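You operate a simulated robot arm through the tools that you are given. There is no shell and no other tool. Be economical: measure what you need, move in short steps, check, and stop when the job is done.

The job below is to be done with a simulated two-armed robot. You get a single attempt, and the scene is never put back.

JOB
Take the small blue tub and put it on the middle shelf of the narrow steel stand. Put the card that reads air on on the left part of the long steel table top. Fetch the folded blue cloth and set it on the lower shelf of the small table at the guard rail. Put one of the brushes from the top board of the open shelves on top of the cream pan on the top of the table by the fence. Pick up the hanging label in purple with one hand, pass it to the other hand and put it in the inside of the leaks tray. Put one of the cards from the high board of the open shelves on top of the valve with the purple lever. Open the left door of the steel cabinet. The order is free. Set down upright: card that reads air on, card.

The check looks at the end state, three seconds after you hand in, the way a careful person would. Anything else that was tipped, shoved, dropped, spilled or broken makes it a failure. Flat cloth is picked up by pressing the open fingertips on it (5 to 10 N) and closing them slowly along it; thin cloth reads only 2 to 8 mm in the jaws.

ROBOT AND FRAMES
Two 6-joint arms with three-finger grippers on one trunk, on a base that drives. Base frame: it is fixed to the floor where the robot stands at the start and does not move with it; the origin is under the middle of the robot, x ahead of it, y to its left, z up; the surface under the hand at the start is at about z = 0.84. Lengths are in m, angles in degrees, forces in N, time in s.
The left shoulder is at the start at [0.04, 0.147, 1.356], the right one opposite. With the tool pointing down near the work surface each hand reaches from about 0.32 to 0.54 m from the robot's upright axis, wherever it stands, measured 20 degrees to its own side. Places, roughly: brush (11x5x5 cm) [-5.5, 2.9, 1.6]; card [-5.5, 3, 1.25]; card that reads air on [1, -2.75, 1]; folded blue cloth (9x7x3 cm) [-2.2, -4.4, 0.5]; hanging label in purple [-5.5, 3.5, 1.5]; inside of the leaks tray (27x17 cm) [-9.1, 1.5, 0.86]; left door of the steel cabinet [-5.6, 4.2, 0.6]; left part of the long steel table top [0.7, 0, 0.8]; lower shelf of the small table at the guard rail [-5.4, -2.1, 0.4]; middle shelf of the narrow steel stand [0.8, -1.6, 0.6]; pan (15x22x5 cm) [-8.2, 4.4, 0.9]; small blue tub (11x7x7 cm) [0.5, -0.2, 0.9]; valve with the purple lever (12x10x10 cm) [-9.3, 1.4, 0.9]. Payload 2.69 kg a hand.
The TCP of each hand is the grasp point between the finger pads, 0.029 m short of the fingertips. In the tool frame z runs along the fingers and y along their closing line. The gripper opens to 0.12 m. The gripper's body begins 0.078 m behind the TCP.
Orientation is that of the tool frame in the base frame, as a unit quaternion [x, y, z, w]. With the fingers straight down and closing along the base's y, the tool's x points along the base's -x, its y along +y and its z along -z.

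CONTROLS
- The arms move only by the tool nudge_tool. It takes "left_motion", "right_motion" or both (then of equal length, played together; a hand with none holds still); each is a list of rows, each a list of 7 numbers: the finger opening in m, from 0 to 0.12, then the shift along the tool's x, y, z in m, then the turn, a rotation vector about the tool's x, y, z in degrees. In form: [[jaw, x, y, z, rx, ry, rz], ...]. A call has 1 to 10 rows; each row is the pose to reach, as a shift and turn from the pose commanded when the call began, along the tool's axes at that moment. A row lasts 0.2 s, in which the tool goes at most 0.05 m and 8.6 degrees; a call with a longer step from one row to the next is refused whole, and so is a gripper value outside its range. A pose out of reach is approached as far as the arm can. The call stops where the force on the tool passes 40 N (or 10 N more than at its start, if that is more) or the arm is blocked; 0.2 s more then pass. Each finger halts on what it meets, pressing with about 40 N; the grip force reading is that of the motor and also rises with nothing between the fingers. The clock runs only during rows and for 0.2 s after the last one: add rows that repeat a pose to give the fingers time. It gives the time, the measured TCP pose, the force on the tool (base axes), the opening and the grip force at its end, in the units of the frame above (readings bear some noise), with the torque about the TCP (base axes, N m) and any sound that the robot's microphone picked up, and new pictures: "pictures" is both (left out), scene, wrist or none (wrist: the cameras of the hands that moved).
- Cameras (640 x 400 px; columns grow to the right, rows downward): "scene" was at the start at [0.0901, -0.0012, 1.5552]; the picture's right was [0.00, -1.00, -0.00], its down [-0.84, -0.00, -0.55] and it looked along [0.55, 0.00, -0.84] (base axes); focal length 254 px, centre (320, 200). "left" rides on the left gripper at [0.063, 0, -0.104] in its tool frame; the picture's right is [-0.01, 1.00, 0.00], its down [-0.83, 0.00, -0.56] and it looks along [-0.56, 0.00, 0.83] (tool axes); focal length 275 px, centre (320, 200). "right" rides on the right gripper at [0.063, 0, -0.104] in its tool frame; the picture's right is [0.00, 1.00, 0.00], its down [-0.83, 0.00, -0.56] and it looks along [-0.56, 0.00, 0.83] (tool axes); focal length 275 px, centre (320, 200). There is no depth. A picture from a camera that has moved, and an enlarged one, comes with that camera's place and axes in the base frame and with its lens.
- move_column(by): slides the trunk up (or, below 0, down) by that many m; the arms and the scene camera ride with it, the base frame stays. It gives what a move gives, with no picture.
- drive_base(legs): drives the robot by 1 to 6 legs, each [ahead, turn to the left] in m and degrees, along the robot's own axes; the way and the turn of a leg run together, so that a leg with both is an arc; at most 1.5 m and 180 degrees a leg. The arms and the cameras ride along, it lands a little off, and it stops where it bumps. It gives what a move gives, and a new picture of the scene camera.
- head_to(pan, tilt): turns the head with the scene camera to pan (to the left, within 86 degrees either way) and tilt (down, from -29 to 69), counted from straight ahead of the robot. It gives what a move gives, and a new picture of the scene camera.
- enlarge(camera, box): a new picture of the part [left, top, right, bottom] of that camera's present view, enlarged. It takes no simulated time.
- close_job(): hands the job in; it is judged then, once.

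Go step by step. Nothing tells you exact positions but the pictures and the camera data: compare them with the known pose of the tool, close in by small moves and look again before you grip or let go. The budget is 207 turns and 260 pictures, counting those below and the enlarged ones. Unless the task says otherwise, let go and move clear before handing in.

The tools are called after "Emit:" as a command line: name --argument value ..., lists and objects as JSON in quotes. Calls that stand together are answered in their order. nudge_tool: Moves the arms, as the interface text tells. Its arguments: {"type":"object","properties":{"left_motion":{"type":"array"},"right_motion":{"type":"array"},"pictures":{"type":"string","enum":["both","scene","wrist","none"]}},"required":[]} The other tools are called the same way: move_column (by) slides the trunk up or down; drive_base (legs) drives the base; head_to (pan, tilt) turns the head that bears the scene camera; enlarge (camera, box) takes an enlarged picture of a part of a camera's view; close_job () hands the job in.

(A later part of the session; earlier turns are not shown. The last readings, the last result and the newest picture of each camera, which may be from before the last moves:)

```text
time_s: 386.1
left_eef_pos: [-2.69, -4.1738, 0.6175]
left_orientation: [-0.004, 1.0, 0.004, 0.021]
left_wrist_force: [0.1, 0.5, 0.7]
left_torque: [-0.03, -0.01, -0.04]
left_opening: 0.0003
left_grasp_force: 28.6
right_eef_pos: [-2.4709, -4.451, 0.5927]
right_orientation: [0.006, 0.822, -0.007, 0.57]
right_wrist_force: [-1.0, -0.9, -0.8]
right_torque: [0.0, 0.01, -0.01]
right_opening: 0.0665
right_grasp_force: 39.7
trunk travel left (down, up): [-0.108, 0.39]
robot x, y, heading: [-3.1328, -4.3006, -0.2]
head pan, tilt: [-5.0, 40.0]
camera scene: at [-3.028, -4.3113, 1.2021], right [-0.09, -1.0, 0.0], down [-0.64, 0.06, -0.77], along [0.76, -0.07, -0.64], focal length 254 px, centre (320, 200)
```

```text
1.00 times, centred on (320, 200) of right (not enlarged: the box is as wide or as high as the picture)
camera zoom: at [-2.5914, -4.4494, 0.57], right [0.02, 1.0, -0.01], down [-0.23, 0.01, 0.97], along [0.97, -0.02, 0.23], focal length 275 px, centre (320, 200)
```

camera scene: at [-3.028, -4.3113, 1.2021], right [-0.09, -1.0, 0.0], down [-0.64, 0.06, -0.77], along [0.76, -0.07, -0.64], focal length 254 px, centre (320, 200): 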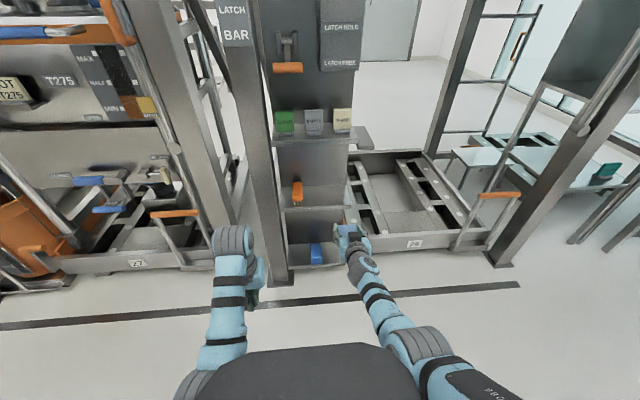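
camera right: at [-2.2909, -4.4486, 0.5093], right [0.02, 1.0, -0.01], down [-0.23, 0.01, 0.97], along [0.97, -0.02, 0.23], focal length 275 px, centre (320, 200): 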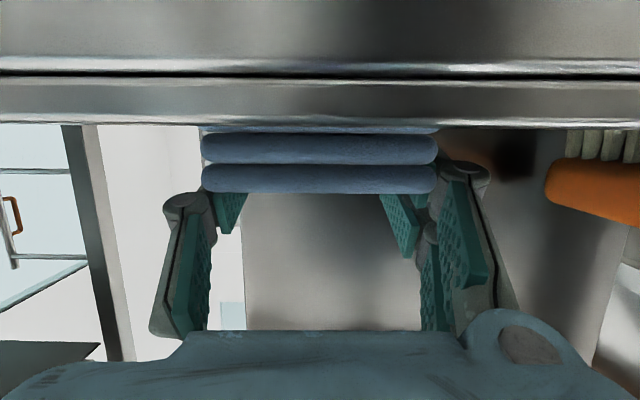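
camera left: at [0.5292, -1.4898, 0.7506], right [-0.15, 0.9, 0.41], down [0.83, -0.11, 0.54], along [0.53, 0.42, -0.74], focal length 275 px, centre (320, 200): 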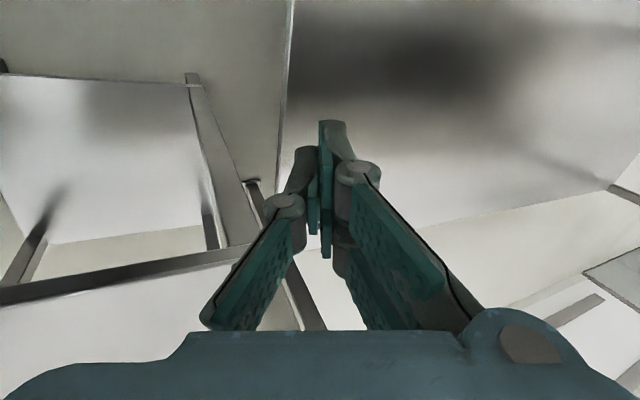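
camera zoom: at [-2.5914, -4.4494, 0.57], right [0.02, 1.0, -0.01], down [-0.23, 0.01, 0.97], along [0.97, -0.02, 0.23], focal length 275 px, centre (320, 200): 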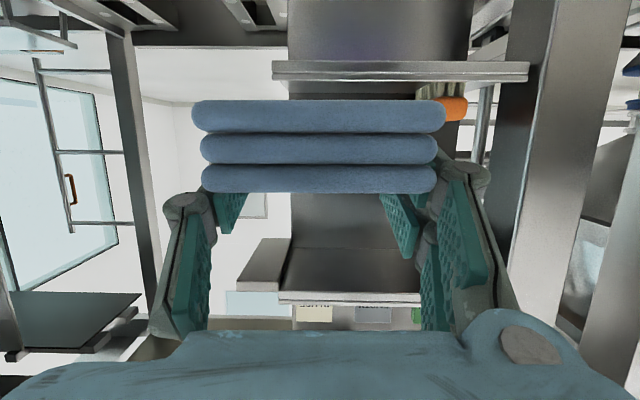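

The cloth is held well, its bottom about 3.5 cm below the TCP. I drive toward the small table at [−5.4, −2.1] and look for it.

Emit:
drive_base --legs '[[0, 90], [1.5, 0], [0.5, 0]]'

Emit:
head_to --pan 80 --tilt 18

```text
time_s: 399.9
left_eef_pos: [-3.2769, -1.8688, 0.6149]
left_orientation: [0.708, -0.706, -0.017, -0.011]
left_wrist_force: [0.3, 0.4, -0.5]
left_torque: [-0.03, 0.0, 0.02]
left_opening: 0.0002
left_grasp_force: 28.6
right_eef_pos: [-2.9983, -1.6515, 0.5921]
right_orientation: [-0.574, 0.587, 0.397, 0.41]
right_wrist_force: [0.7, 0.4, 0.0]
right_torque: [0.04, -0.04, 0.0]
right_opening: 0.0667
right_grasp_force: 39.5
trunk travel left (down, up): [-0.108, 0.39]
robot x, y, heading: [-3.1524, -2.3109, 89.7]
head pan, tilt: [-5.0, 40.0]
camera scene: at [-3.1434, -2.2075, 1.2021], right [1.0, -0.09, 0.0], down [-0.06, -0.64, -0.77], along [0.07, 0.76, -0.64], focal length 254 px, centre (320, 200)
```

scene: 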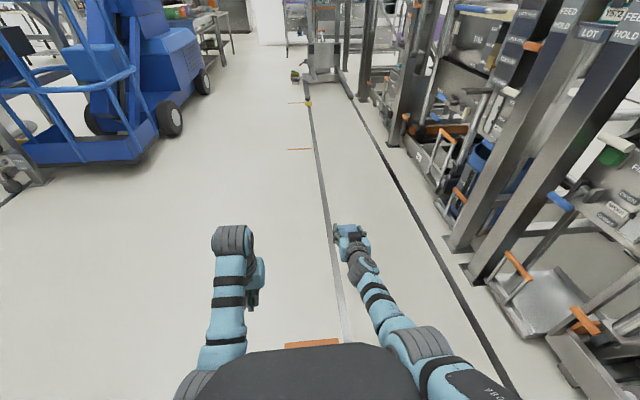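

```text
time_s: 401.5
left_eef_pos: [-3.2768, -1.8704, 0.6153]
left_orientation: [0.708, -0.706, -0.018, -0.012]
left_wrist_force: [0.0, 0.3, 0.0]
left_torque: [-0.03, 0.0, -0.05]
left_opening: 0.0002
left_grasp_force: 28.7
right_eef_pos: [-2.9979, -1.6517, 0.5926]
right_orientation: [-0.574, 0.587, 0.397, 0.41]
right_wrist_force: [0.1, 0.3, -0.1]
right_torque: [0.0, 0.0, -0.02]
right_opening: 0.0665
right_grasp_force: 40.3
trunk travel left (down, up): [-0.108, 0.39]
robot x, y, heading: [-3.149, -2.3118, 89.8]
head pan, tilt: [80.0, 18.0]
camera scene: at [-3.2432, -2.2756, 1.2368], right [0.18, 0.98, 0.0], down [0.3, -0.06, -0.95], along [-0.94, 0.17, -0.31], focal length 254 px, centre (320, 200)
```

scene: 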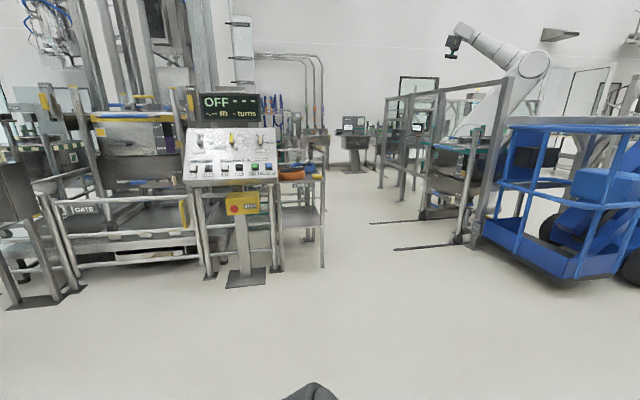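

Emit:
enlarge --camera "scene" --box '[200, 130, 360, 280]'

```text
2.67 times, centred on (280, 205) of scene
camera zoom: at [-3.2432, -2.2756, 1.2368], right [0.18, 0.98, 0.0], down [0.3, -0.06, -0.95], along [-0.94, 0.17, -0.31], focal length 679 px, centre (427, 187)
```

zoom: 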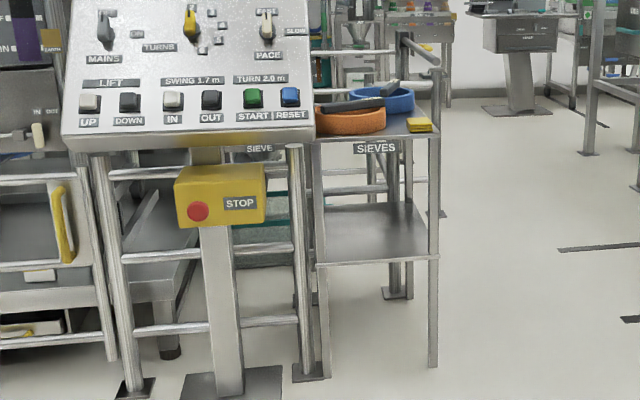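

The small table's lower shelf is at z ≈ 0.39, spanning x −5.69 to −5.14 and y −2.27 to −1.90. Its right-hand (+y) side is open, so I approach from there.

Emit:
drive_base --legs '[[1.28, 0], [0, 90], [1.5, 0], [0.5, 0]]'

Emit:
head_to --pan 50 --tilt 35

```text
time_s: 421.2
left_eef_pos: [-5.5973, -1.2552, 0.6159]
left_orientation: [1.0, 0.021, -0.02, 0.005]
left_wrist_force: [0.7, 0.4, 0.0]
left_torque: [-0.04, 0.01, -0.01]
left_opening: 0.0001
left_grasp_force: 28.4
right_eef_pos: [-5.824, -0.9866, 0.5923]
right_orientation: [0.822, 0.006, -0.569, 0.001]
right_wrist_force: [-0.5, -0.1, 0.4]
right_torque: [-0.02, 0.03, 0.03]
right_opening: 0.0666
right_grasp_force: 39.7
trunk travel left (down, up): [-0.108, 0.39]
robot x, y, heading: [-5.1624, -1.115, -178.2]
head pan, tilt: [80.0, 18.0]
camera scene: at [-5.1945, -1.2076, 1.2368], right [-0.99, 0.14, 0.0], down [0.04, 0.31, -0.95], along [-0.13, -0.94, -0.31], focal length 254 px, centre (320, 200)
```

scene: 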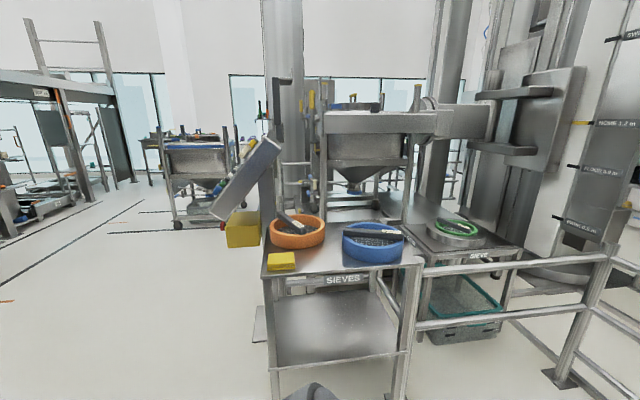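

```text
time_s: 422.2
left_eef_pos: [-5.5965, -1.2566, 0.6159]
left_orientation: [1.0, 0.022, -0.02, 0.004]
left_wrist_force: [1.1, 0.8, 0.3]
left_torque: [-0.03, 0.01, -0.02]
left_opening: 0.0
left_grasp_force: 28.0
right_eef_pos: [-5.8244, -0.9867, 0.5912]
right_orientation: [0.822, 0.007, -0.57, 0.002]
right_wrist_force: [-0.4, 0.7, -0.2]
right_torque: [-0.01, 0.0, 0.0]
right_opening: 0.0666
right_grasp_force: 40.2
trunk travel left (down, up): [-0.108, 0.39]
robot x, y, heading: [-5.1597, -1.1132, -178.1]
head pan, tilt: [50.0, 35.0]
camera scene: at [-5.2352, -1.1845, 1.2097], right [-0.79, 0.62, 0.0], down [0.35, 0.45, -0.82], along [-0.51, -0.64, -0.57], focal length 254 px, centre (320, 200)
```

scene: 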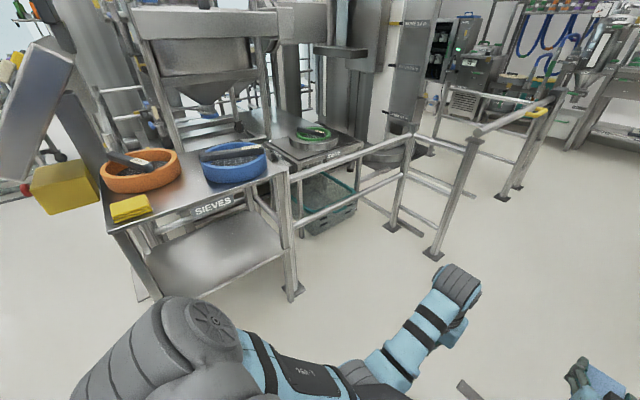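

The shelf opening from this side is x −5.62…−5.13, front at y −1.88. I turn to face it.

Emit:
drive_base --legs '[[-0.05, 0], [0, 88.1]]'

Emit:
move_column --by -0.1

Emit:
nudge_tool --right_motion '[[0.04, 0.02, -0.025, -0.02, 0, 0, 0], [0.04, 0.035, -0.05, -0.03, 0, 0, 0], [0.04, 0.05, -0.075, -0.03, 0, 0, 0], [0.04, 0.065, -0.1, -0.025, 0, 0, 0], [0.04, 0.07, -0.12, -0.02, 0, 0, 0], [0.04, 0.07, -0.12, -0.02, 0, 0, 0]]' --pictures "none"

Emit:
head_to --pan -10 --tilt 45

```text
time_s: 426.8
left_eef_pos: [-4.9872, -1.5535, 0.6157]
left_orientation: [0.708, 0.706, -0.012, 0.017]
left_wrist_force: [0.7, -0.5, -0.2]
left_torque: [0.02, 0.04, -0.02]
left_opening: 0.0001
left_grasp_force: 28.7
right_eef_pos: [-5.2653, -1.7698, 0.5919]
right_orientation: [0.59, 0.572, -0.411, 0.395]
right_wrist_force: [0.4, -0.3, -1.7]
right_torque: [0.03, -0.01, 0.01]
right_opening: 0.0668
right_grasp_force: 39.6
trunk travel left (down, up): [-0.108, 0.39]
robot x, y, heading: [-5.109, -1.1112, -90.8]
head pan, tilt: [50.0, 35.0]
camera scene: at [-5.044, -1.1908, 1.2097], right [-0.65, -0.76, 0.0], down [-0.43, 0.37, -0.82], along [0.62, -0.53, -0.57], focal length 254 px, centre (320, 200)
```

scene: 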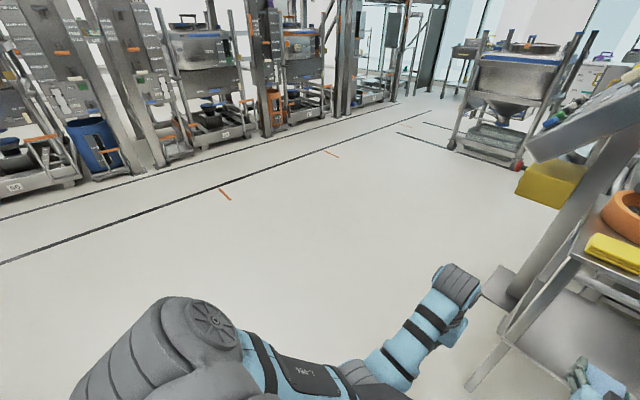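

```text
time_s: 428.1
left_eef_pos: [-4.9873, -1.5683, 0.5337]
left_orientation: [0.707, 0.706, -0.027, 0.032]
left_wrist_force: [-0.7, 0.6, -1.2]
left_torque: [0.01, 0.0, 0.05]
left_opening: 0.0001
left_grasp_force: 28.5
right_eef_pos: [-5.2662, -1.7698, 0.4938]
right_orientation: [0.589, 0.572, -0.412, 0.396]
right_wrist_force: [0.7, -0.9, -0.8]
right_torque: [0.03, -0.02, 0.01]
right_opening: 0.0664
right_grasp_force: 40.1
trunk travel left (down, up): [-0.008, 0.49]
robot x, y, heading: [-5.112, -1.1114, -90.8]
head pan, tilt: [50.0, 35.0]
```

```text
time_s: 428.8
left_eef_pos: [-4.9877, -1.5709, 0.5356]
left_orientation: [0.707, 0.706, -0.028, 0.033]
left_wrist_force: [0.4, -0.6, 0.2]
left_torque: [0.01, 0.0, 0.04]
left_opening: 0.0
left_grasp_force: 28.4
right_eef_pos: [-5.3109, -1.7865, 0.5688]
right_orientation: [0.554, 0.536, -0.453, 0.448]
right_wrist_force: [-0.1, -0.3, -0.6]
right_torque: [0.0, 0.0, 0.0]
right_opening: 0.0666
right_grasp_force: 40.3
trunk travel left (down, up): [-0.008, 0.49]
robot x, y, heading: [-5.1114, -1.114, -90.6]
head pan, tilt: [50.0, 35.0]
stopped in row 3 (right hand): the arm was blocked; the commanded pose is now the measured one
```

```text
time_s: 430.1
left_eef_pos: [-4.9879, -1.5706, 0.5369]
left_orientation: [0.708, 0.705, -0.028, 0.033]
left_wrist_force: [-0.3, 0.3, -0.5]
left_torque: [0.01, 0.01, -0.03]
left_opening: 0.0002
left_grasp_force: 27.9
right_eef_pos: [-5.3108, -1.7867, 0.5689]
right_orientation: [0.554, 0.536, -0.452, 0.448]
right_wrist_force: [-0.3, 0.4, -1.0]
right_torque: [-0.06, 0.0, 0.0]
right_opening: 0.0666
right_grasp_force: 39.7
trunk travel left (down, up): [-0.008, 0.49]
robot x, y, heading: [-5.1072, -1.1113, -90.7]
head pan, tilt: [-10.0, 45.0]
camera scene: at [-5.126, -1.2133, 1.0957], right [-0.98, 0.19, 0.0], down [0.13, 0.69, -0.71], along [-0.13, -0.69, -0.71], focal length 254 px, centre (320, 200)
```

scene: 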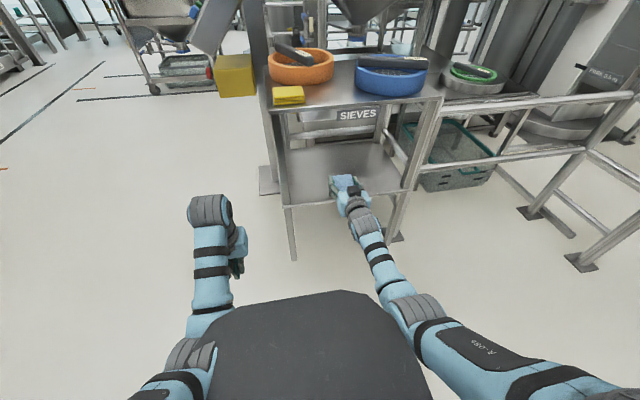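

The elbow seems to touch my own base when reaching low with a flat tool. I use a steeper tool pitch (about 55°) and move further to the right side.

Emit:
nudge_tool --right_motion '[[0.04, 0.01, -0.015, 0, 0, 6, 0], [0.04, 0.025, -0.03, -0.003, 0, 12, 0], [0.04, 0.045, -0.045, -0.006, 0, 18, 0], [0.04, 0.07, -0.06, -0.01, 0, 25, 0], [0.04, 0.094, -0.06, -0.014, 0, 25, 0], [0.04, 0.094, -0.06, -0.014, 0, 25, 0]]' --pictures "scene"

```text
time_s: 431.5
left_eef_pos: [-4.9884, -1.5705, 0.5363]
left_orientation: [0.708, 0.705, -0.028, 0.033]
left_wrist_force: [-0.3, -0.4, -0.3]
left_torque: [0.01, 0.0, 0.01]
left_opening: 0.0
left_grasp_force: 28.7
right_eef_pos: [-5.3693, -1.7538, 0.4782]
right_orientation: [0.639, 0.621, -0.321, 0.322]
right_wrist_force: [0.2, -0.8, -0.1]
right_torque: [0.0, -0.01, -0.01]
right_opening: 0.0665
right_grasp_force: 40.0
trunk travel left (down, up): [-0.008, 0.49]
robot x, y, heading: [-5.1026, -1.1084, -90.4]
head pan, tilt: [-10.0, 45.0]
camera scene: at [-5.126, -1.2132, 1.0957], right [-0.98, 0.19, 0.0], down [0.13, 0.69, -0.71], along [-0.13, -0.69, -0.71], focal length 254 px, centre (320, 200)
```

scene: 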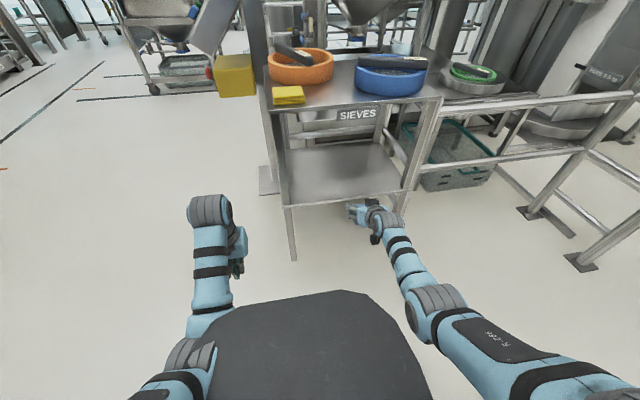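

Good, the hand is low enough now and lined up with the shelf. I drive in 0.28 m.

Emit:
drive_base --legs '[[0.28, 0]]'

Emit:
enlarge --camera "right" --box '[0, 0, 640, 400]'

```text
time_s: 433.5
left_eef_pos: [-4.9924, -1.8565, 0.5363]
left_orientation: [0.709, 0.704, -0.029, 0.033]
left_wrist_force: [-0.4, 0.0, 0.2]
left_torque: [-0.01, 0.05, 0.0]
left_opening: 0.0
left_grasp_force: 28.4
right_eef_pos: [-5.3753, -2.0373, 0.477]
right_orientation: [0.641, 0.619, -0.322, 0.32]
right_wrist_force: [0.2, 0.1, -0.4]
right_torque: [0.0, 0.0, 0.0]
right_opening: 0.0663
right_grasp_force: 40.0
trunk travel left (down, up): [-0.008, 0.49]
robot x, y, heading: [-5.116, -1.3965, -91.0]
head pan, tilt: [-10.0, 45.0]
camera scene: at [-5.1304, -1.4985, 1.0956], right [-0.98, 0.19, 0.0], down [0.13, 0.69, -0.71], along [-0.13, -0.69, -0.71], focal length 254 px, centre (320, 200)
```

scene: 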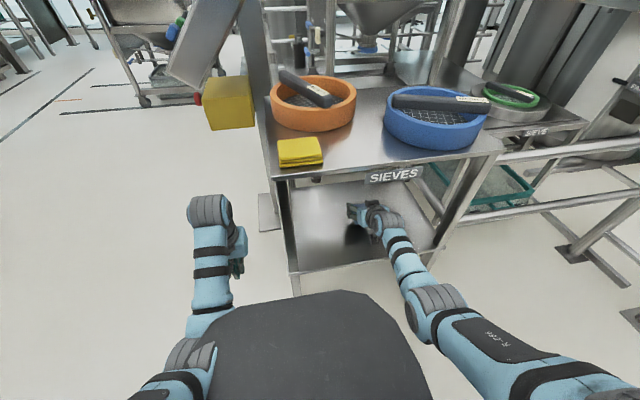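

```text
1.00 times, centred on (320, 200) of right (not enlarged: the box is as wide or as high as the picture)
camera zoom: at [-5.3716, -1.9168, 0.4872], right [1.0, -0.02, 0.01], down [-0.01, -0.04, 1.0], along [-0.02, -1.0, -0.04], focal length 275 px, centre (320, 200)
```

zoom: 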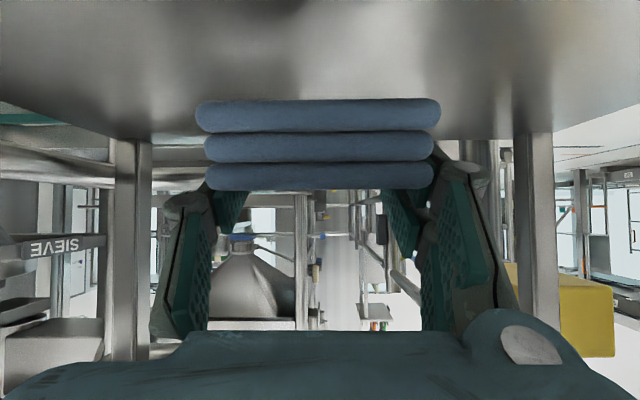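

Emit:
nudge_tool --right_motion '[[0.04, 0.012, 0, 0.009, 0, 0, 0], [0.04, 0.024, 0, 0.018, 0, 0, 0], [0.04, 0.032, 0, 0.024, 0, 0, 0], [0.04, 0.04, 0, 0.03, 0, 0, 0]]' --pictures "wrist"

```text
time_s: 434.5
left_eef_pos: [-4.991, -1.8544, 0.54]
left_orientation: [0.708, 0.705, -0.031, 0.036]
left_wrist_force: [-0.2, 0.9, 1.4]
left_torque: [0.01, -0.01, 0.02]
left_opening: 0.0002
left_grasp_force: 28.6
right_eef_pos: [-5.3735, -2.0392, 0.4384]
right_orientation: [0.637, 0.617, -0.33, 0.325]
right_wrist_force: [0.9, -8.0, 35.4]
right_torque: [-1.75, -0.11, 0.01]
right_opening: 0.0672
right_grasp_force: 39.4
right hand out of reach, approached as far as the arm can: row 4
trunk travel left (down, up): [-0.008, 0.49]
robot x, y, heading: [-5.1163, -1.3928, -90.8]
head pan, tilt: [-10.0, 45.0]
camera right: at [-5.3704, -1.9167, 0.4464], right [1.0, -0.03, 0.0], down [0.0, -0.02, 1.0], along [-0.03, -1.0, -0.02], focal length 275 px, centre (320, 200)
```

right: 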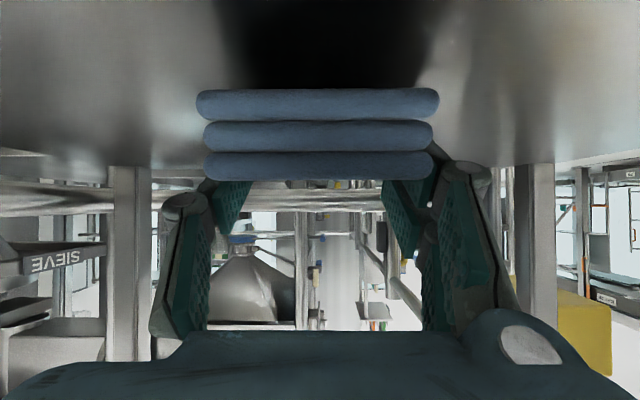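

Contact. I open the fingers, rise slightly, and check.

Emit:
nudge_tool --right_motion '[[0.07, -0.003, 0, -0.002, 0, 0, 0], [0.09, -0.006, 0, -0.004, 0, 0, 0], [0.11, -0.008, 0, -0.006, 0, 0, 0], [0.115, -0.008, 0, -0.006, 0, 0, 0], [0.115, -0.02, 0, -0.015, 0, 0, 0], [0.115, -0.035, 0, -0.025, 0, 0, 0]]' --pictures "wrist"

Emit:
drive_base --legs '[[-0.35, 0]]'

Emit:
enlarge --camera "right" --box '[0, 0, 640, 400]'

```text
time_s: 435.9
left_eef_pos: [-4.9919, -1.8572, 0.5375]
left_orientation: [0.708, 0.704, -0.029, 0.033]
left_wrist_force: [-0.1, -0.2, -0.2]
left_torque: [0.02, -0.01, 0.02]
left_opening: 0.0
left_grasp_force: 28.5
right_eef_pos: [-5.3743, -2.0355, 0.4737]
right_orientation: [0.64, 0.62, -0.321, 0.32]
right_wrist_force: [-1.0, 0.2, 0.0]
right_torque: [0.06, 0.01, 0.02]
right_opening: 0.1152
right_grasp_force: 0.0
trunk travel left (down, up): [-0.008, 0.49]
robot x, y, heading: [-5.1145, -1.3933, -90.8]
head pan, tilt: [-10.0, 45.0]
camera right: at [-5.3714, -1.9159, 0.4832], right [1.0, -0.02, 0.01], down [-0.01, -0.04, 1.0], along [-0.02, -1.0, -0.04], focal length 275 px, centre (320, 200)
```

right: 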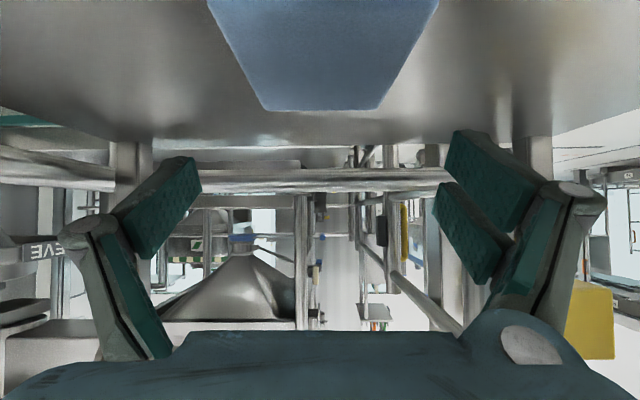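

```text
time_s: 438.2
left_eef_pos: [-4.986, -1.5014, 0.5376]
left_orientation: [0.707, 0.705, -0.029, 0.035]
left_wrist_force: [0.1, 0.0, 0.3]
left_torque: [-0.03, 0.04, -0.05]
left_opening: 0.0
left_grasp_force: 28.7
right_eef_pos: [-5.368, -1.6829, 0.4735]
right_orientation: [0.639, 0.621, -0.321, 0.322]
right_wrist_force: [0.2, 0.1, 0.9]
right_torque: [0.03, 0.0, -0.05]
right_opening: 0.1147
right_grasp_force: 0.1
trunk travel left (down, up): [-0.008, 0.49]
robot x, y, heading: [-5.107, -1.0436, -90.8]
head pan, tilt: [-10.0, 45.0]
camera scene: at [-5.125, -1.1431, 1.0957], right [-0.98, 0.19, 0.0], down [0.13, 0.69, -0.71], along [-0.13, -0.69, -0.71], focal length 254 px, centre (320, 200)
```

scene: 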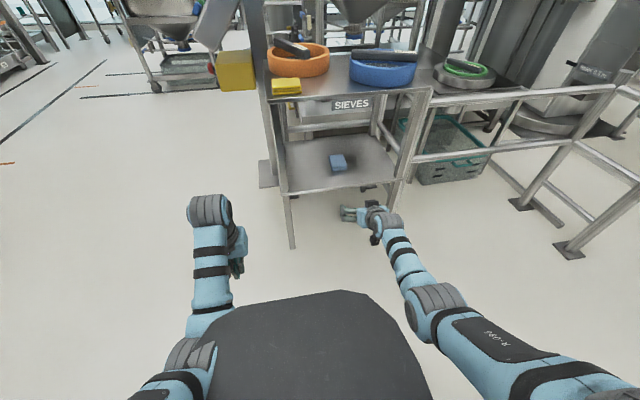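

```text
1.00 times, centred on (320, 200) of right (not enlarged: the box is as wide or as high as the picture)
camera zoom: at [-5.365, -1.5625, 0.4836], right [1.0, -0.02, 0.01], down [-0.01, -0.04, 1.0], along [-0.02, -1.0, -0.04], focal length 275 px, centre (320, 200)
```

zoom: 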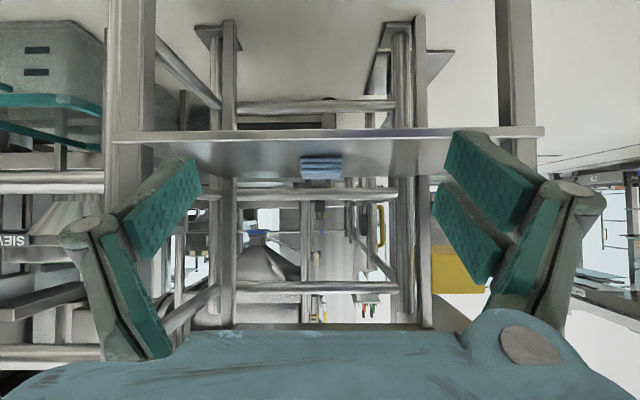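

The cloth lies flat on the lower shelf. I raise the trunk, return the right hand to tool-down, and head for the shelves via the lane.

Emit:
move_column --by 0.4

Emit:
nudge_tool --right_motion '[[0.08, 0.004, 0.008, -0.018, 0, 7.7, 0], [0.04, 0.008, 0.016, -0.036, 0, 15.4, 0], [0.0, 0.013, 0.024, -0.054, 0, 23, 0], [0.0, 0.017, 0.032, -0.072, 0, 31, 0], [0.0, 0.021, 0.04, -0.09, 0, 38.6, 0], [0.0, 0.026, 0.045, -0.108, 0, 46.3, 0], [0.0, 0.03, 0.05, -0.127, 0, 54, 0], [0.0, 0.03, 0.05, -0.127, 0, 54, 0]]' --pictures "none"

Emit:
drive_base --legs '[[0, 91], [1.45, 0], [0, 90], [1.5, 0], [1.5, 0], [1.5, 0]]'

```text
time_s: 442.0
left_eef_pos: [-4.9873, -1.5017, 0.9362]
left_orientation: [0.708, 0.705, -0.029, 0.034]
left_wrist_force: [-0.5, -1.2, 0.4]
left_torque: [0.0, 0.01, 0.0]
left_opening: 0.0001
left_grasp_force: 28.4
right_eef_pos: [-5.3673, -1.6833, 0.872]
right_orientation: [0.639, 0.621, -0.321, 0.322]
right_wrist_force: [-1.0, 0.3, -0.1]
right_torque: [0.02, 0.0, -0.01]
right_opening: 0.1152
right_grasp_force: 0.2
trunk travel left (down, up): [-0.408, 0.09]
robot x, y, heading: [-5.1102, -1.0448, -90.4]
head pan, tilt: [-10.0, 45.0]
```

```text
time_s: 443.8
left_eef_pos: [-4.9874, -1.5014, 0.9367]
left_orientation: [0.707, 0.705, -0.029, 0.034]
left_wrist_force: [-0.5, 0.1, 0.5]
left_torque: [-0.02, 0.0, -0.02]
left_opening: 0.0002
left_grasp_force: 28.4
right_eef_pos: [-5.3146, -1.5648, 0.9229]
right_orientation: [0.715, 0.699, 0.005, 0.004]
right_wrist_force: [0.3, 0.0, -0.2]
right_torque: [-0.01, 0.01, 0.01]
right_opening: 0.0
right_grasp_force: 28.7
trunk travel left (down, up): [-0.408, 0.09]
robot x, y, heading: [-5.1102, -1.0402, -90.5]
head pan, tilt: [-10.0, 45.0]
```

```text
time_s: 479.9
left_eef_pos: [-3.6822, 3.8931, 0.9367]
left_orientation: [-0.703, 0.71, 0.034, 0.029]
left_wrist_force: [0.0, 0.0, -0.2]
left_torque: [-0.02, -0.02, -0.02]
left_opening: 0.0002
left_grasp_force: 28.6
right_eef_pos: [-3.354, 3.9552, 0.9245]
right_orientation: [-0.696, 0.718, 0.005, -0.004]
right_wrist_force: [0.8, -0.2, -0.3]
right_torque: [0.0, 0.0, 0.02]
right_opening: 0.0001
right_grasp_force: 28.0
trunk travel left (down, up): [-0.408, 0.09]
robot x, y, heading: [-3.5615, 3.434, 88.8]
head pan, tilt: [-10.0, 45.0]
camera scene: at [-3.5466, 3.5325, 1.4952], right [0.98, -0.19, 0.0], down [-0.14, -0.69, -0.71], along [0.14, 0.69, -0.71], focal length 254 px, centre (320, 200)
```

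scene: 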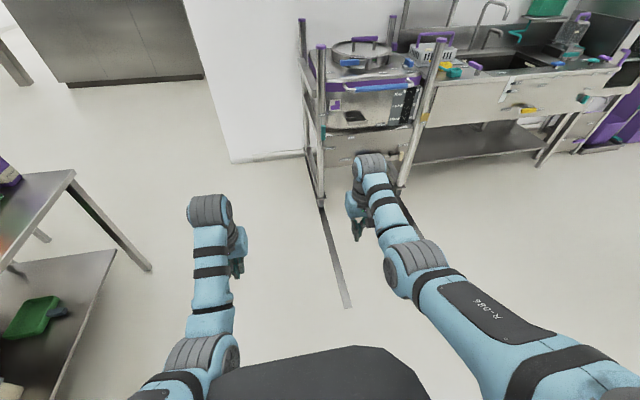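

The way into the far area is between the bench end and the wall corner. I go around with wide clearance.

Emit:
drive_base --legs '[[0, 12.3], [1.6, 0], [0, 49], [1.4, 0], [0.8, 0], [0, 30]]'

Emit:
head_to --pan 45 --tilt 20

```text
refused: 1.6 is not a number from -1.5 to 1.5
```

```text
time_s: 481.1
left_eef_pos: [-3.6807, 3.894, 0.9368]
left_orientation: [-0.703, 0.709, 0.035, 0.029]
left_wrist_force: [-0.9, 0.5, -0.2]
left_torque: [-0.01, 0.0, -0.01]
left_opening: 0.0
left_grasp_force: 28.3
right_eef_pos: [-3.3534, 3.9567, 0.9234]
right_orientation: [-0.696, 0.718, 0.004, -0.005]
right_wrist_force: [-0.2, -0.5, 0.2]
right_torque: [0.03, 0.0, -0.01]
right_opening: 0.0001
right_grasp_force: 28.3
trunk travel left (down, up): [-0.408, 0.09]
robot x, y, heading: [-3.5606, 3.4319, 88.9]
head pan, tilt: [45.0, 20.0]
camera scene: at [-3.6268, 3.5206, 1.5338], right [0.72, 0.69, 0.0], down [0.24, -0.25, -0.94], along [-0.65, 0.68, -0.34], focal length 254 px, centre (320, 200)
```

scene: 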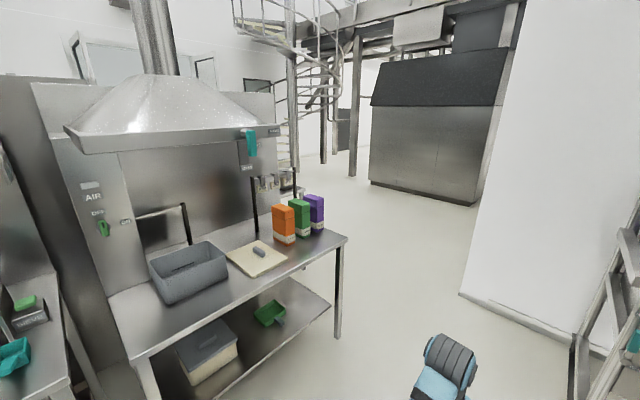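

Emit:
drive_base --legs '[[0, 12.3], [1.5, 0], [0, 49], [1.4, 0], [0.8, 0], [0, 30]]'

Emit:
head_to --pan 60 --tilt 20

```text
time_s: 503.7
left_eef_pos: [-6.2529, 5.9055, 0.9358]
left_orientation: [0.999, 0.008, -0.044, 0.004]
left_wrist_force: [-0.2, -0.4, -0.1]
left_torque: [0.03, 0.0, 0.03]
left_opening: 0.0
left_grasp_force: 28.6
right_eef_pos: [-6.3229, 6.2314, 0.9239]
right_orientation: [1.0, -0.005, 0.0, 0.005]
right_wrist_force: [0.0, -0.5, 0.3]
right_torque: [0.0, -0.03, 0.0]
right_opening: 0.0
right_grasp_force: 28.4
trunk travel left (down, up): [-0.408, 0.09]
robot x, y, heading: [-5.7983, 6.0357, -179.7]
head pan, tilt: [45.0, 20.0]
camera scene: at [-5.8821, 5.9684, 1.5338], right [-0.71, 0.7, 0.0], down [0.24, 0.24, -0.94], along [-0.66, -0.67, -0.34], focal length 254 px, centre (320, 200)
```

scene: 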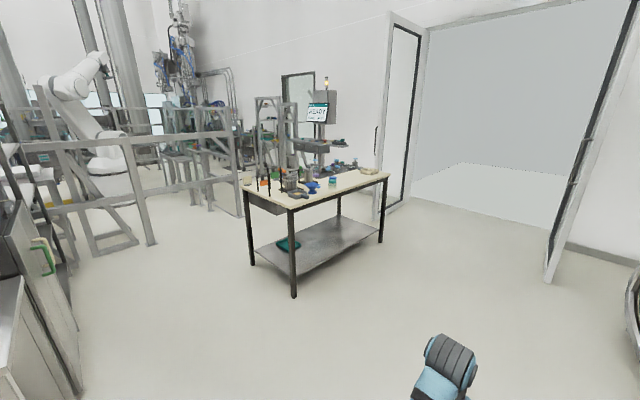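

```text
time_s: 504.4
left_eef_pos: [-6.2534, 5.9053, 0.9365]
left_orientation: [0.999, 0.007, -0.044, 0.004]
left_wrist_force: [0.2, 0.0, -0.3]
left_torque: [0.02, 0.03, 0.05]
left_opening: 0.0
left_grasp_force: 28.3
right_eef_pos: [-6.3216, 6.2322, 0.9239]
right_orientation: [1.0, -0.005, 0.0, 0.006]
right_wrist_force: [0.0, 0.9, -0.6]
right_torque: [0.0, 0.02, -0.02]
right_opening: 0.0001
right_grasp_force: 29.3
trunk travel left (down, up): [-0.408, 0.09]
robot x, y, heading: [-5.7947, 6.0358, -179.8]
head pan, tilt: [60.0, 20.0]
camera scene: at [-5.8627, 5.9529, 1.5338], right [-0.87, 0.5, 0.0], down [0.17, 0.3, -0.94], along [-0.47, -0.81, -0.34], focal length 254 px, centre (320, 200)
```

scene: 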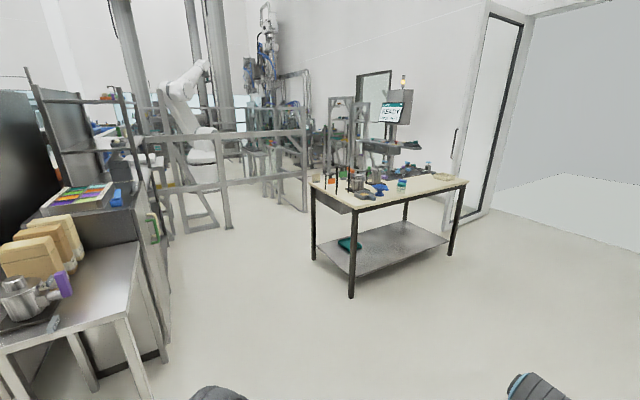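

I can see the steel cabinet with a green handle, the open shelves beyond it, and the cream-topped table by the fence at about x −8.45…−7.0, y 3.8…4.5. I move into the aisle between them.

Emit:
drive_base --legs '[[0.75, 0], [0, 89.7], [0.75, 0]]'

Emit:
head_to --pan 25 --tilt 20

```text
time_s: 515.9
left_eef_pos: [-6.4253, 4.8489, 0.9368]
left_orientation: [0.706, 0.707, -0.029, 0.034]
left_wrist_force: [-0.4, 1.1, -1.1]
left_torque: [-0.04, 0.01, 0.02]
left_opening: 0.0003
left_grasp_force: 28.5
right_eef_pos: [-6.7525, 4.7826, 0.9235]
right_orientation: [0.714, 0.7, 0.003, 0.006]
right_wrist_force: [-0.7, 0.4, 0.5]
right_torque: [0.01, -0.05, 0.02]
right_opening: 0.0
right_grasp_force: 28.5
trunk travel left (down, up): [-0.408, 0.09]
robot x, y, heading: [-6.5484, 5.3091, -90.6]
head pan, tilt: [60.0, 20.0]
camera scene: at [-6.4696, 5.2386, 1.5339], right [-0.51, -0.86, 0.0], down [-0.29, 0.17, -0.94], along [0.81, -0.48, -0.34], focal length 254 px, centre (320, 200)
```

scene: 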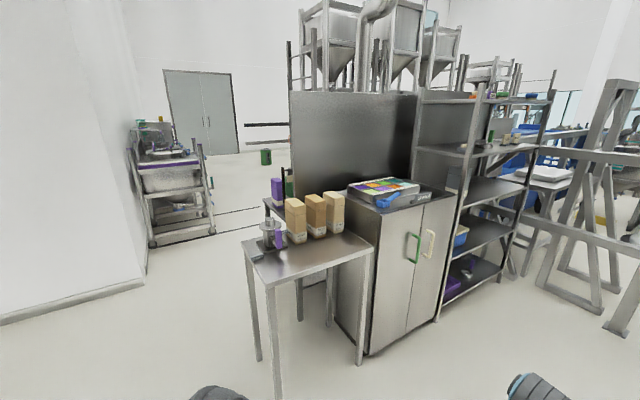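

```text
time_s: 516.9
left_eef_pos: [-6.4249, 4.8477, 0.9368]
left_orientation: [0.707, 0.706, -0.028, 0.034]
left_wrist_force: [0.3, 0.0, 0.2]
left_torque: [0.0, -0.01, -0.01]
left_opening: 0.0
left_grasp_force: 28.3
right_eef_pos: [-6.7522, 4.7818, 0.9235]
right_orientation: [0.714, 0.7, 0.004, 0.004]
right_wrist_force: [0.6, -0.4, 0.2]
right_torque: [0.0, -0.02, 0.02]
right_opening: 0.0
right_grasp_force: 27.9
trunk travel left (down, up): [-0.408, 0.09]
robot x, y, heading: [-6.5482, 5.3072, -90.4]
head pan, tilt: [25.0, 20.0]
camera scene: at [-6.5112, 5.1999, 1.5338], right [-0.91, -0.41, 0.0], down [-0.14, 0.31, -0.94], along [0.39, -0.86, -0.34], focal length 254 px, centre (320, 200)
```

scene: 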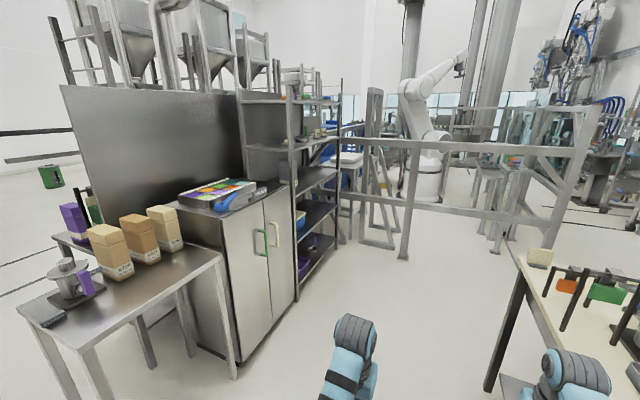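

The left door (green handle) is at y 4.0–4.33 in the plane x ≈ −5.6. I drive on to face the open shelves and look at them first.

Emit:
drive_base --legs '[[0, 4.5], [1.2, 0], [1.0, 0], [0, 86]]'

Emit:
head_to --pan 0 --tilt 10

```text
time_s: 528.0
left_eef_pos: [-6.2578, 2.6866, 0.9349]
left_orientation: [0.684, 0.729, -0.026, 0.031]
left_wrist_force: [-0.7, 0.2, 0.1]
left_torque: [-0.01, -0.01, -0.01]
left_opening: 0.0001
left_grasp_force: 28.7
right_eef_pos: [-6.5796, 2.5999, 0.9235]
right_orientation: [0.691, 0.722, 0.005, 0.004]
right_wrist_force: [-0.3, 0.3, -0.5]
right_torque: [0.02, 0.01, 0.03]
right_opening: 0.0
right_grasp_force: 28.7
trunk travel left (down, up): [-0.408, 0.09]
robot x, y, heading: [-6.4092, 3.1282, -87.0]
head pan, tilt: [25.0, 20.0]
stopped in leg 3: the robot was blocked; the commanded pose is now the measured one
camera scene: at [-6.366, 3.0319, 1.5341], right [-0.88, -0.47, 0.0], down [-0.16, 0.3, -0.94], along [0.44, -0.83, -0.34], focal length 254 px, centre (320, 200)
```

scene: 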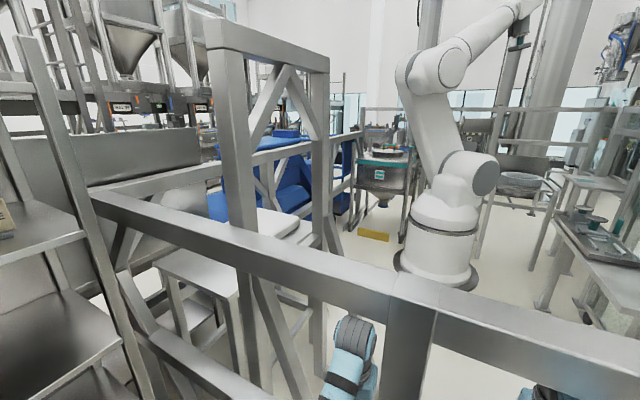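

```text
time_s: 528.9
left_eef_pos: [-6.258, 2.6863, 0.934]
left_orientation: [0.684, 0.728, -0.025, 0.033]
left_wrist_force: [-0.9, 0.0, -0.5]
left_torque: [-0.03, -0.01, -0.02]
left_opening: 0.0001
left_grasp_force: 29.1
right_eef_pos: [-6.5802, 2.5992, 0.9238]
right_orientation: [0.692, 0.722, 0.005, 0.004]
right_wrist_force: [0.3, -0.5, 0.1]
right_torque: [0.01, -0.02, 0.01]
right_opening: 0.0
right_grasp_force: 28.5
trunk travel left (down, up): [-0.408, 0.09]
robot x, y, heading: [-6.4078, 3.1359, -86.8]
head pan, tilt: [0.0, 10.0]
camera scene: at [-6.4048, 3.0213, 1.5503], right [-1.0, -0.06, 0.0], down [-0.01, 0.17, -0.99], along [0.05, -0.98, -0.17], focal length 254 px, centre (320, 200)
```

scene: 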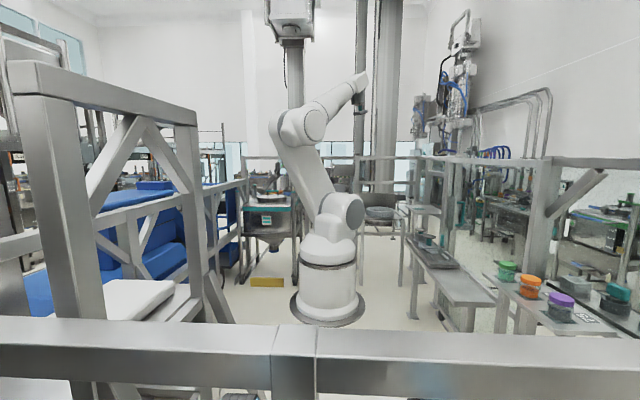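

I bumped the fence; it is fixed. I back up a little and turn toward the shelves.

Emit:
drive_base --legs '[[-0.3, 0], [0, 87]]'

Emit:
head_to --pan -5 --tilt 12

```text
time_s: 534.6
left_eef_pos: [-5.9682, 3.5559, 0.9338]
left_orientation: [0.003, 0.999, 0.003, 0.041]
left_wrist_force: [-0.3, 0.4, -0.1]
left_torque: [0.02, 0.01, 0.02]
left_opening: 0.0
left_grasp_force: 28.5
right_eef_pos: [-5.9024, 3.2293, 0.9218]
right_orientation: [0.013, 1.0, 0.007, 0.0]
right_wrist_force: [-0.5, -0.3, -0.2]
right_torque: [0.01, -0.01, -0.04]
right_opening: 0.0
right_grasp_force: 28.4
trunk travel left (down, up): [-0.408, 0.09]
robot x, y, heading: [-6.4229, 3.4351, -1.0]
head pan, tilt: [0.0, 10.0]
camera scene: at [-6.313, 3.432, 1.5501], right [-0.01, -1.0, 0.0], down [-0.17, 0.0, -0.98], along [0.98, -0.01, -0.17], focal length 254 px, centre (320, 200)
```

scene: 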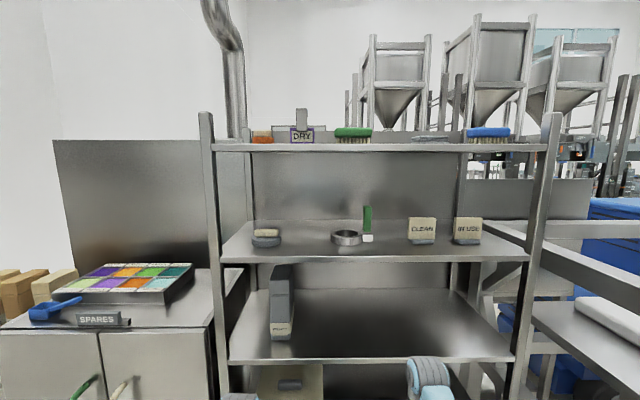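

```text
time_s: 535.3
left_eef_pos: [-5.9677, 3.557, 0.9338]
left_orientation: [0.004, 0.999, 0.003, 0.041]
left_wrist_force: [0.6, -0.4, 0.5]
left_torque: [-0.01, -0.05, 0.0]
left_opening: 0.0001
left_grasp_force: 28.7
right_eef_pos: [-5.9034, 3.2291, 0.9228]
right_orientation: [0.013, 1.0, 0.006, -0.001]
right_wrist_force: [0.1, 0.3, 0.2]
right_torque: [0.0, -0.01, 0.02]
right_opening: 0.0002
right_grasp_force: 29.0
trunk travel left (down, up): [-0.408, 0.09]
robot x, y, heading: [-6.4294, 3.4348, -0.7]
head pan, tilt: [-5.0, 12.0]
camera scene: at [-6.3132, 3.4241, 1.5468], right [-0.1, -0.99, 0.0], down [-0.21, 0.02, -0.98], along [0.97, -0.1, -0.21], focal length 254 px, centre (320, 200)
```

scene: 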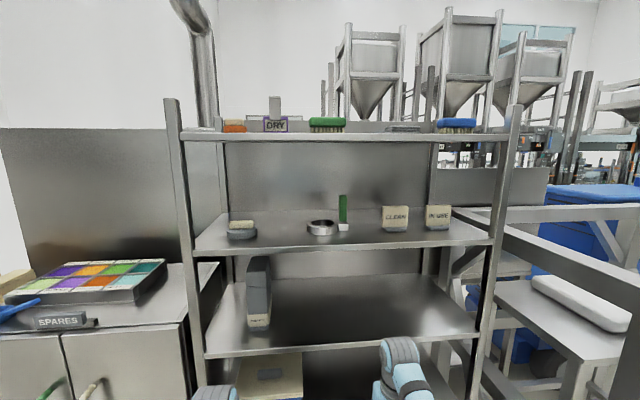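

Emit:
enlarge --camera "scene" --box '[160, 80, 520, 260]'

Emit:
enlarge --camera "scene" --box '[210, 85, 360, 165]'

```text
1.78 times, centred on (340, 170) of scene
camera zoom: at [-6.3132, 3.4241, 1.5468], right [-0.1, -0.99, 0.0], down [-0.21, 0.02, -0.98], along [0.97, -0.1, -0.21], focal length 452 px, centre (284, 253)
```

zoom: 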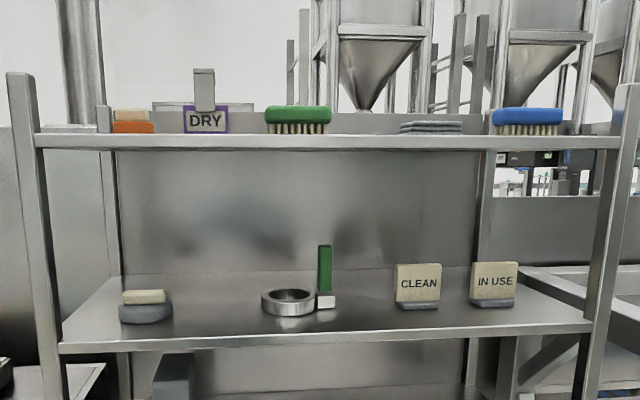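

```text
4.27 times, centred on (285, 125) of scene
camera zoom: at [-6.3132, 3.4241, 1.5468], right [-0.1, -0.99, 0.0], down [-0.21, 0.02, -0.98], along [0.97, -0.1, -0.21], focal length 1086 px, centre (469, 520)
```

zoom: 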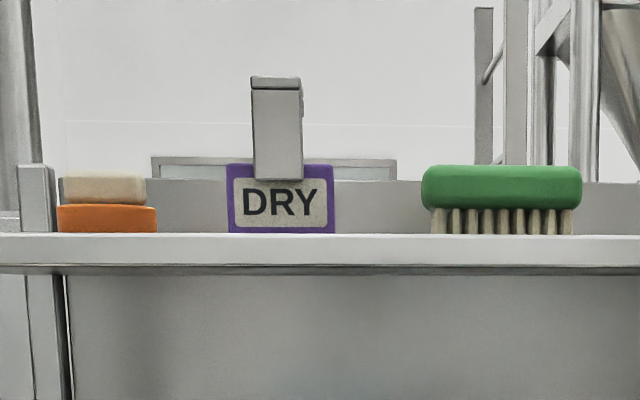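

The top board has a green and a blue brush and the purple "DRY" label on a hook; the high board has CLEAN and IN USE cards. I raise the trunk fully and move a little closer for better geometry.

Emit:
move_column --by 0.085

Emit:
head_to --pan 0 --tilt 5

Emit:
enlarge --camera "scene" --box '[200, 140, 400, 265]'

```text
time_s: 536.5
left_eef_pos: [-5.9693, 3.5562, 1.0179]
left_orientation: [0.002, 0.999, 0.002, 0.041]
left_wrist_force: [0.0, 0.9, 0.7]
left_torque: [0.0, 0.0, 0.03]
left_opening: 0.0001
left_grasp_force: 28.2
right_eef_pos: [-5.9035, 3.2286, 1.0084]
right_orientation: [0.014, 1.0, 0.005, -0.001]
right_wrist_force: [0.6, 0.1, -0.5]
right_torque: [-0.01, 0.03, 0.02]
right_opening: 0.0
right_grasp_force: 28.8
trunk travel left (down, up): [-0.493, 0.005]
robot x, y, heading: [-6.4264, 3.4357, -0.9]
head pan, tilt: [-5.0, 12.0]
```

```text
time_s: 537.2
left_eef_pos: [-5.967, 3.5589, 1.0188]
left_orientation: [0.003, 0.999, 0.002, 0.04]
left_wrist_force: [0.7, 0.7, -0.2]
left_torque: [0.0, 0.02, 0.01]
left_opening: 0.0003
left_grasp_force: 28.9
right_eef_pos: [-5.9035, 3.2304, 1.0082]
right_orientation: [0.014, 1.0, 0.006, -0.001]
right_wrist_force: [-0.4, 0.5, 0.0]
right_torque: [-0.01, 0.0, 0.03]
right_opening: 0.0
right_grasp_force: 28.4
trunk travel left (down, up): [-0.493, 0.005]
robot x, y, heading: [-6.4246, 3.4389, -0.6]
head pan, tilt: [0.0, 5.0]
camera scene: at [-6.3141, 3.4323, 1.6429], right [-0.02, -1.0, 0.0], down [-0.09, 0.0, -1.0], along [1.0, -0.02, -0.09], focal length 254 px, centre (320, 200)
```

scene: 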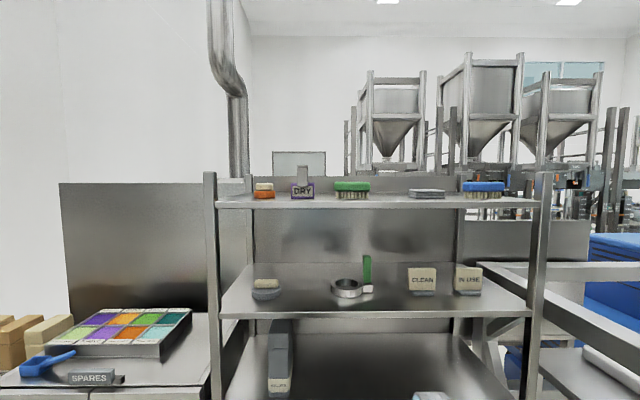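

```text
3.20 times, centred on (300, 202) of scene
camera zoom: at [-6.3141, 3.4323, 1.6429], right [-0.02, -1.0, 0.0], down [-0.09, 0.0, -1.0], along [1.0, -0.02, -0.09], focal length 814 px, centre (384, 192)
```

zoom: 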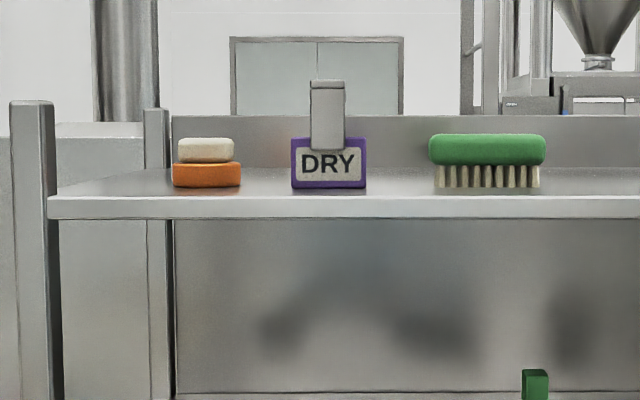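

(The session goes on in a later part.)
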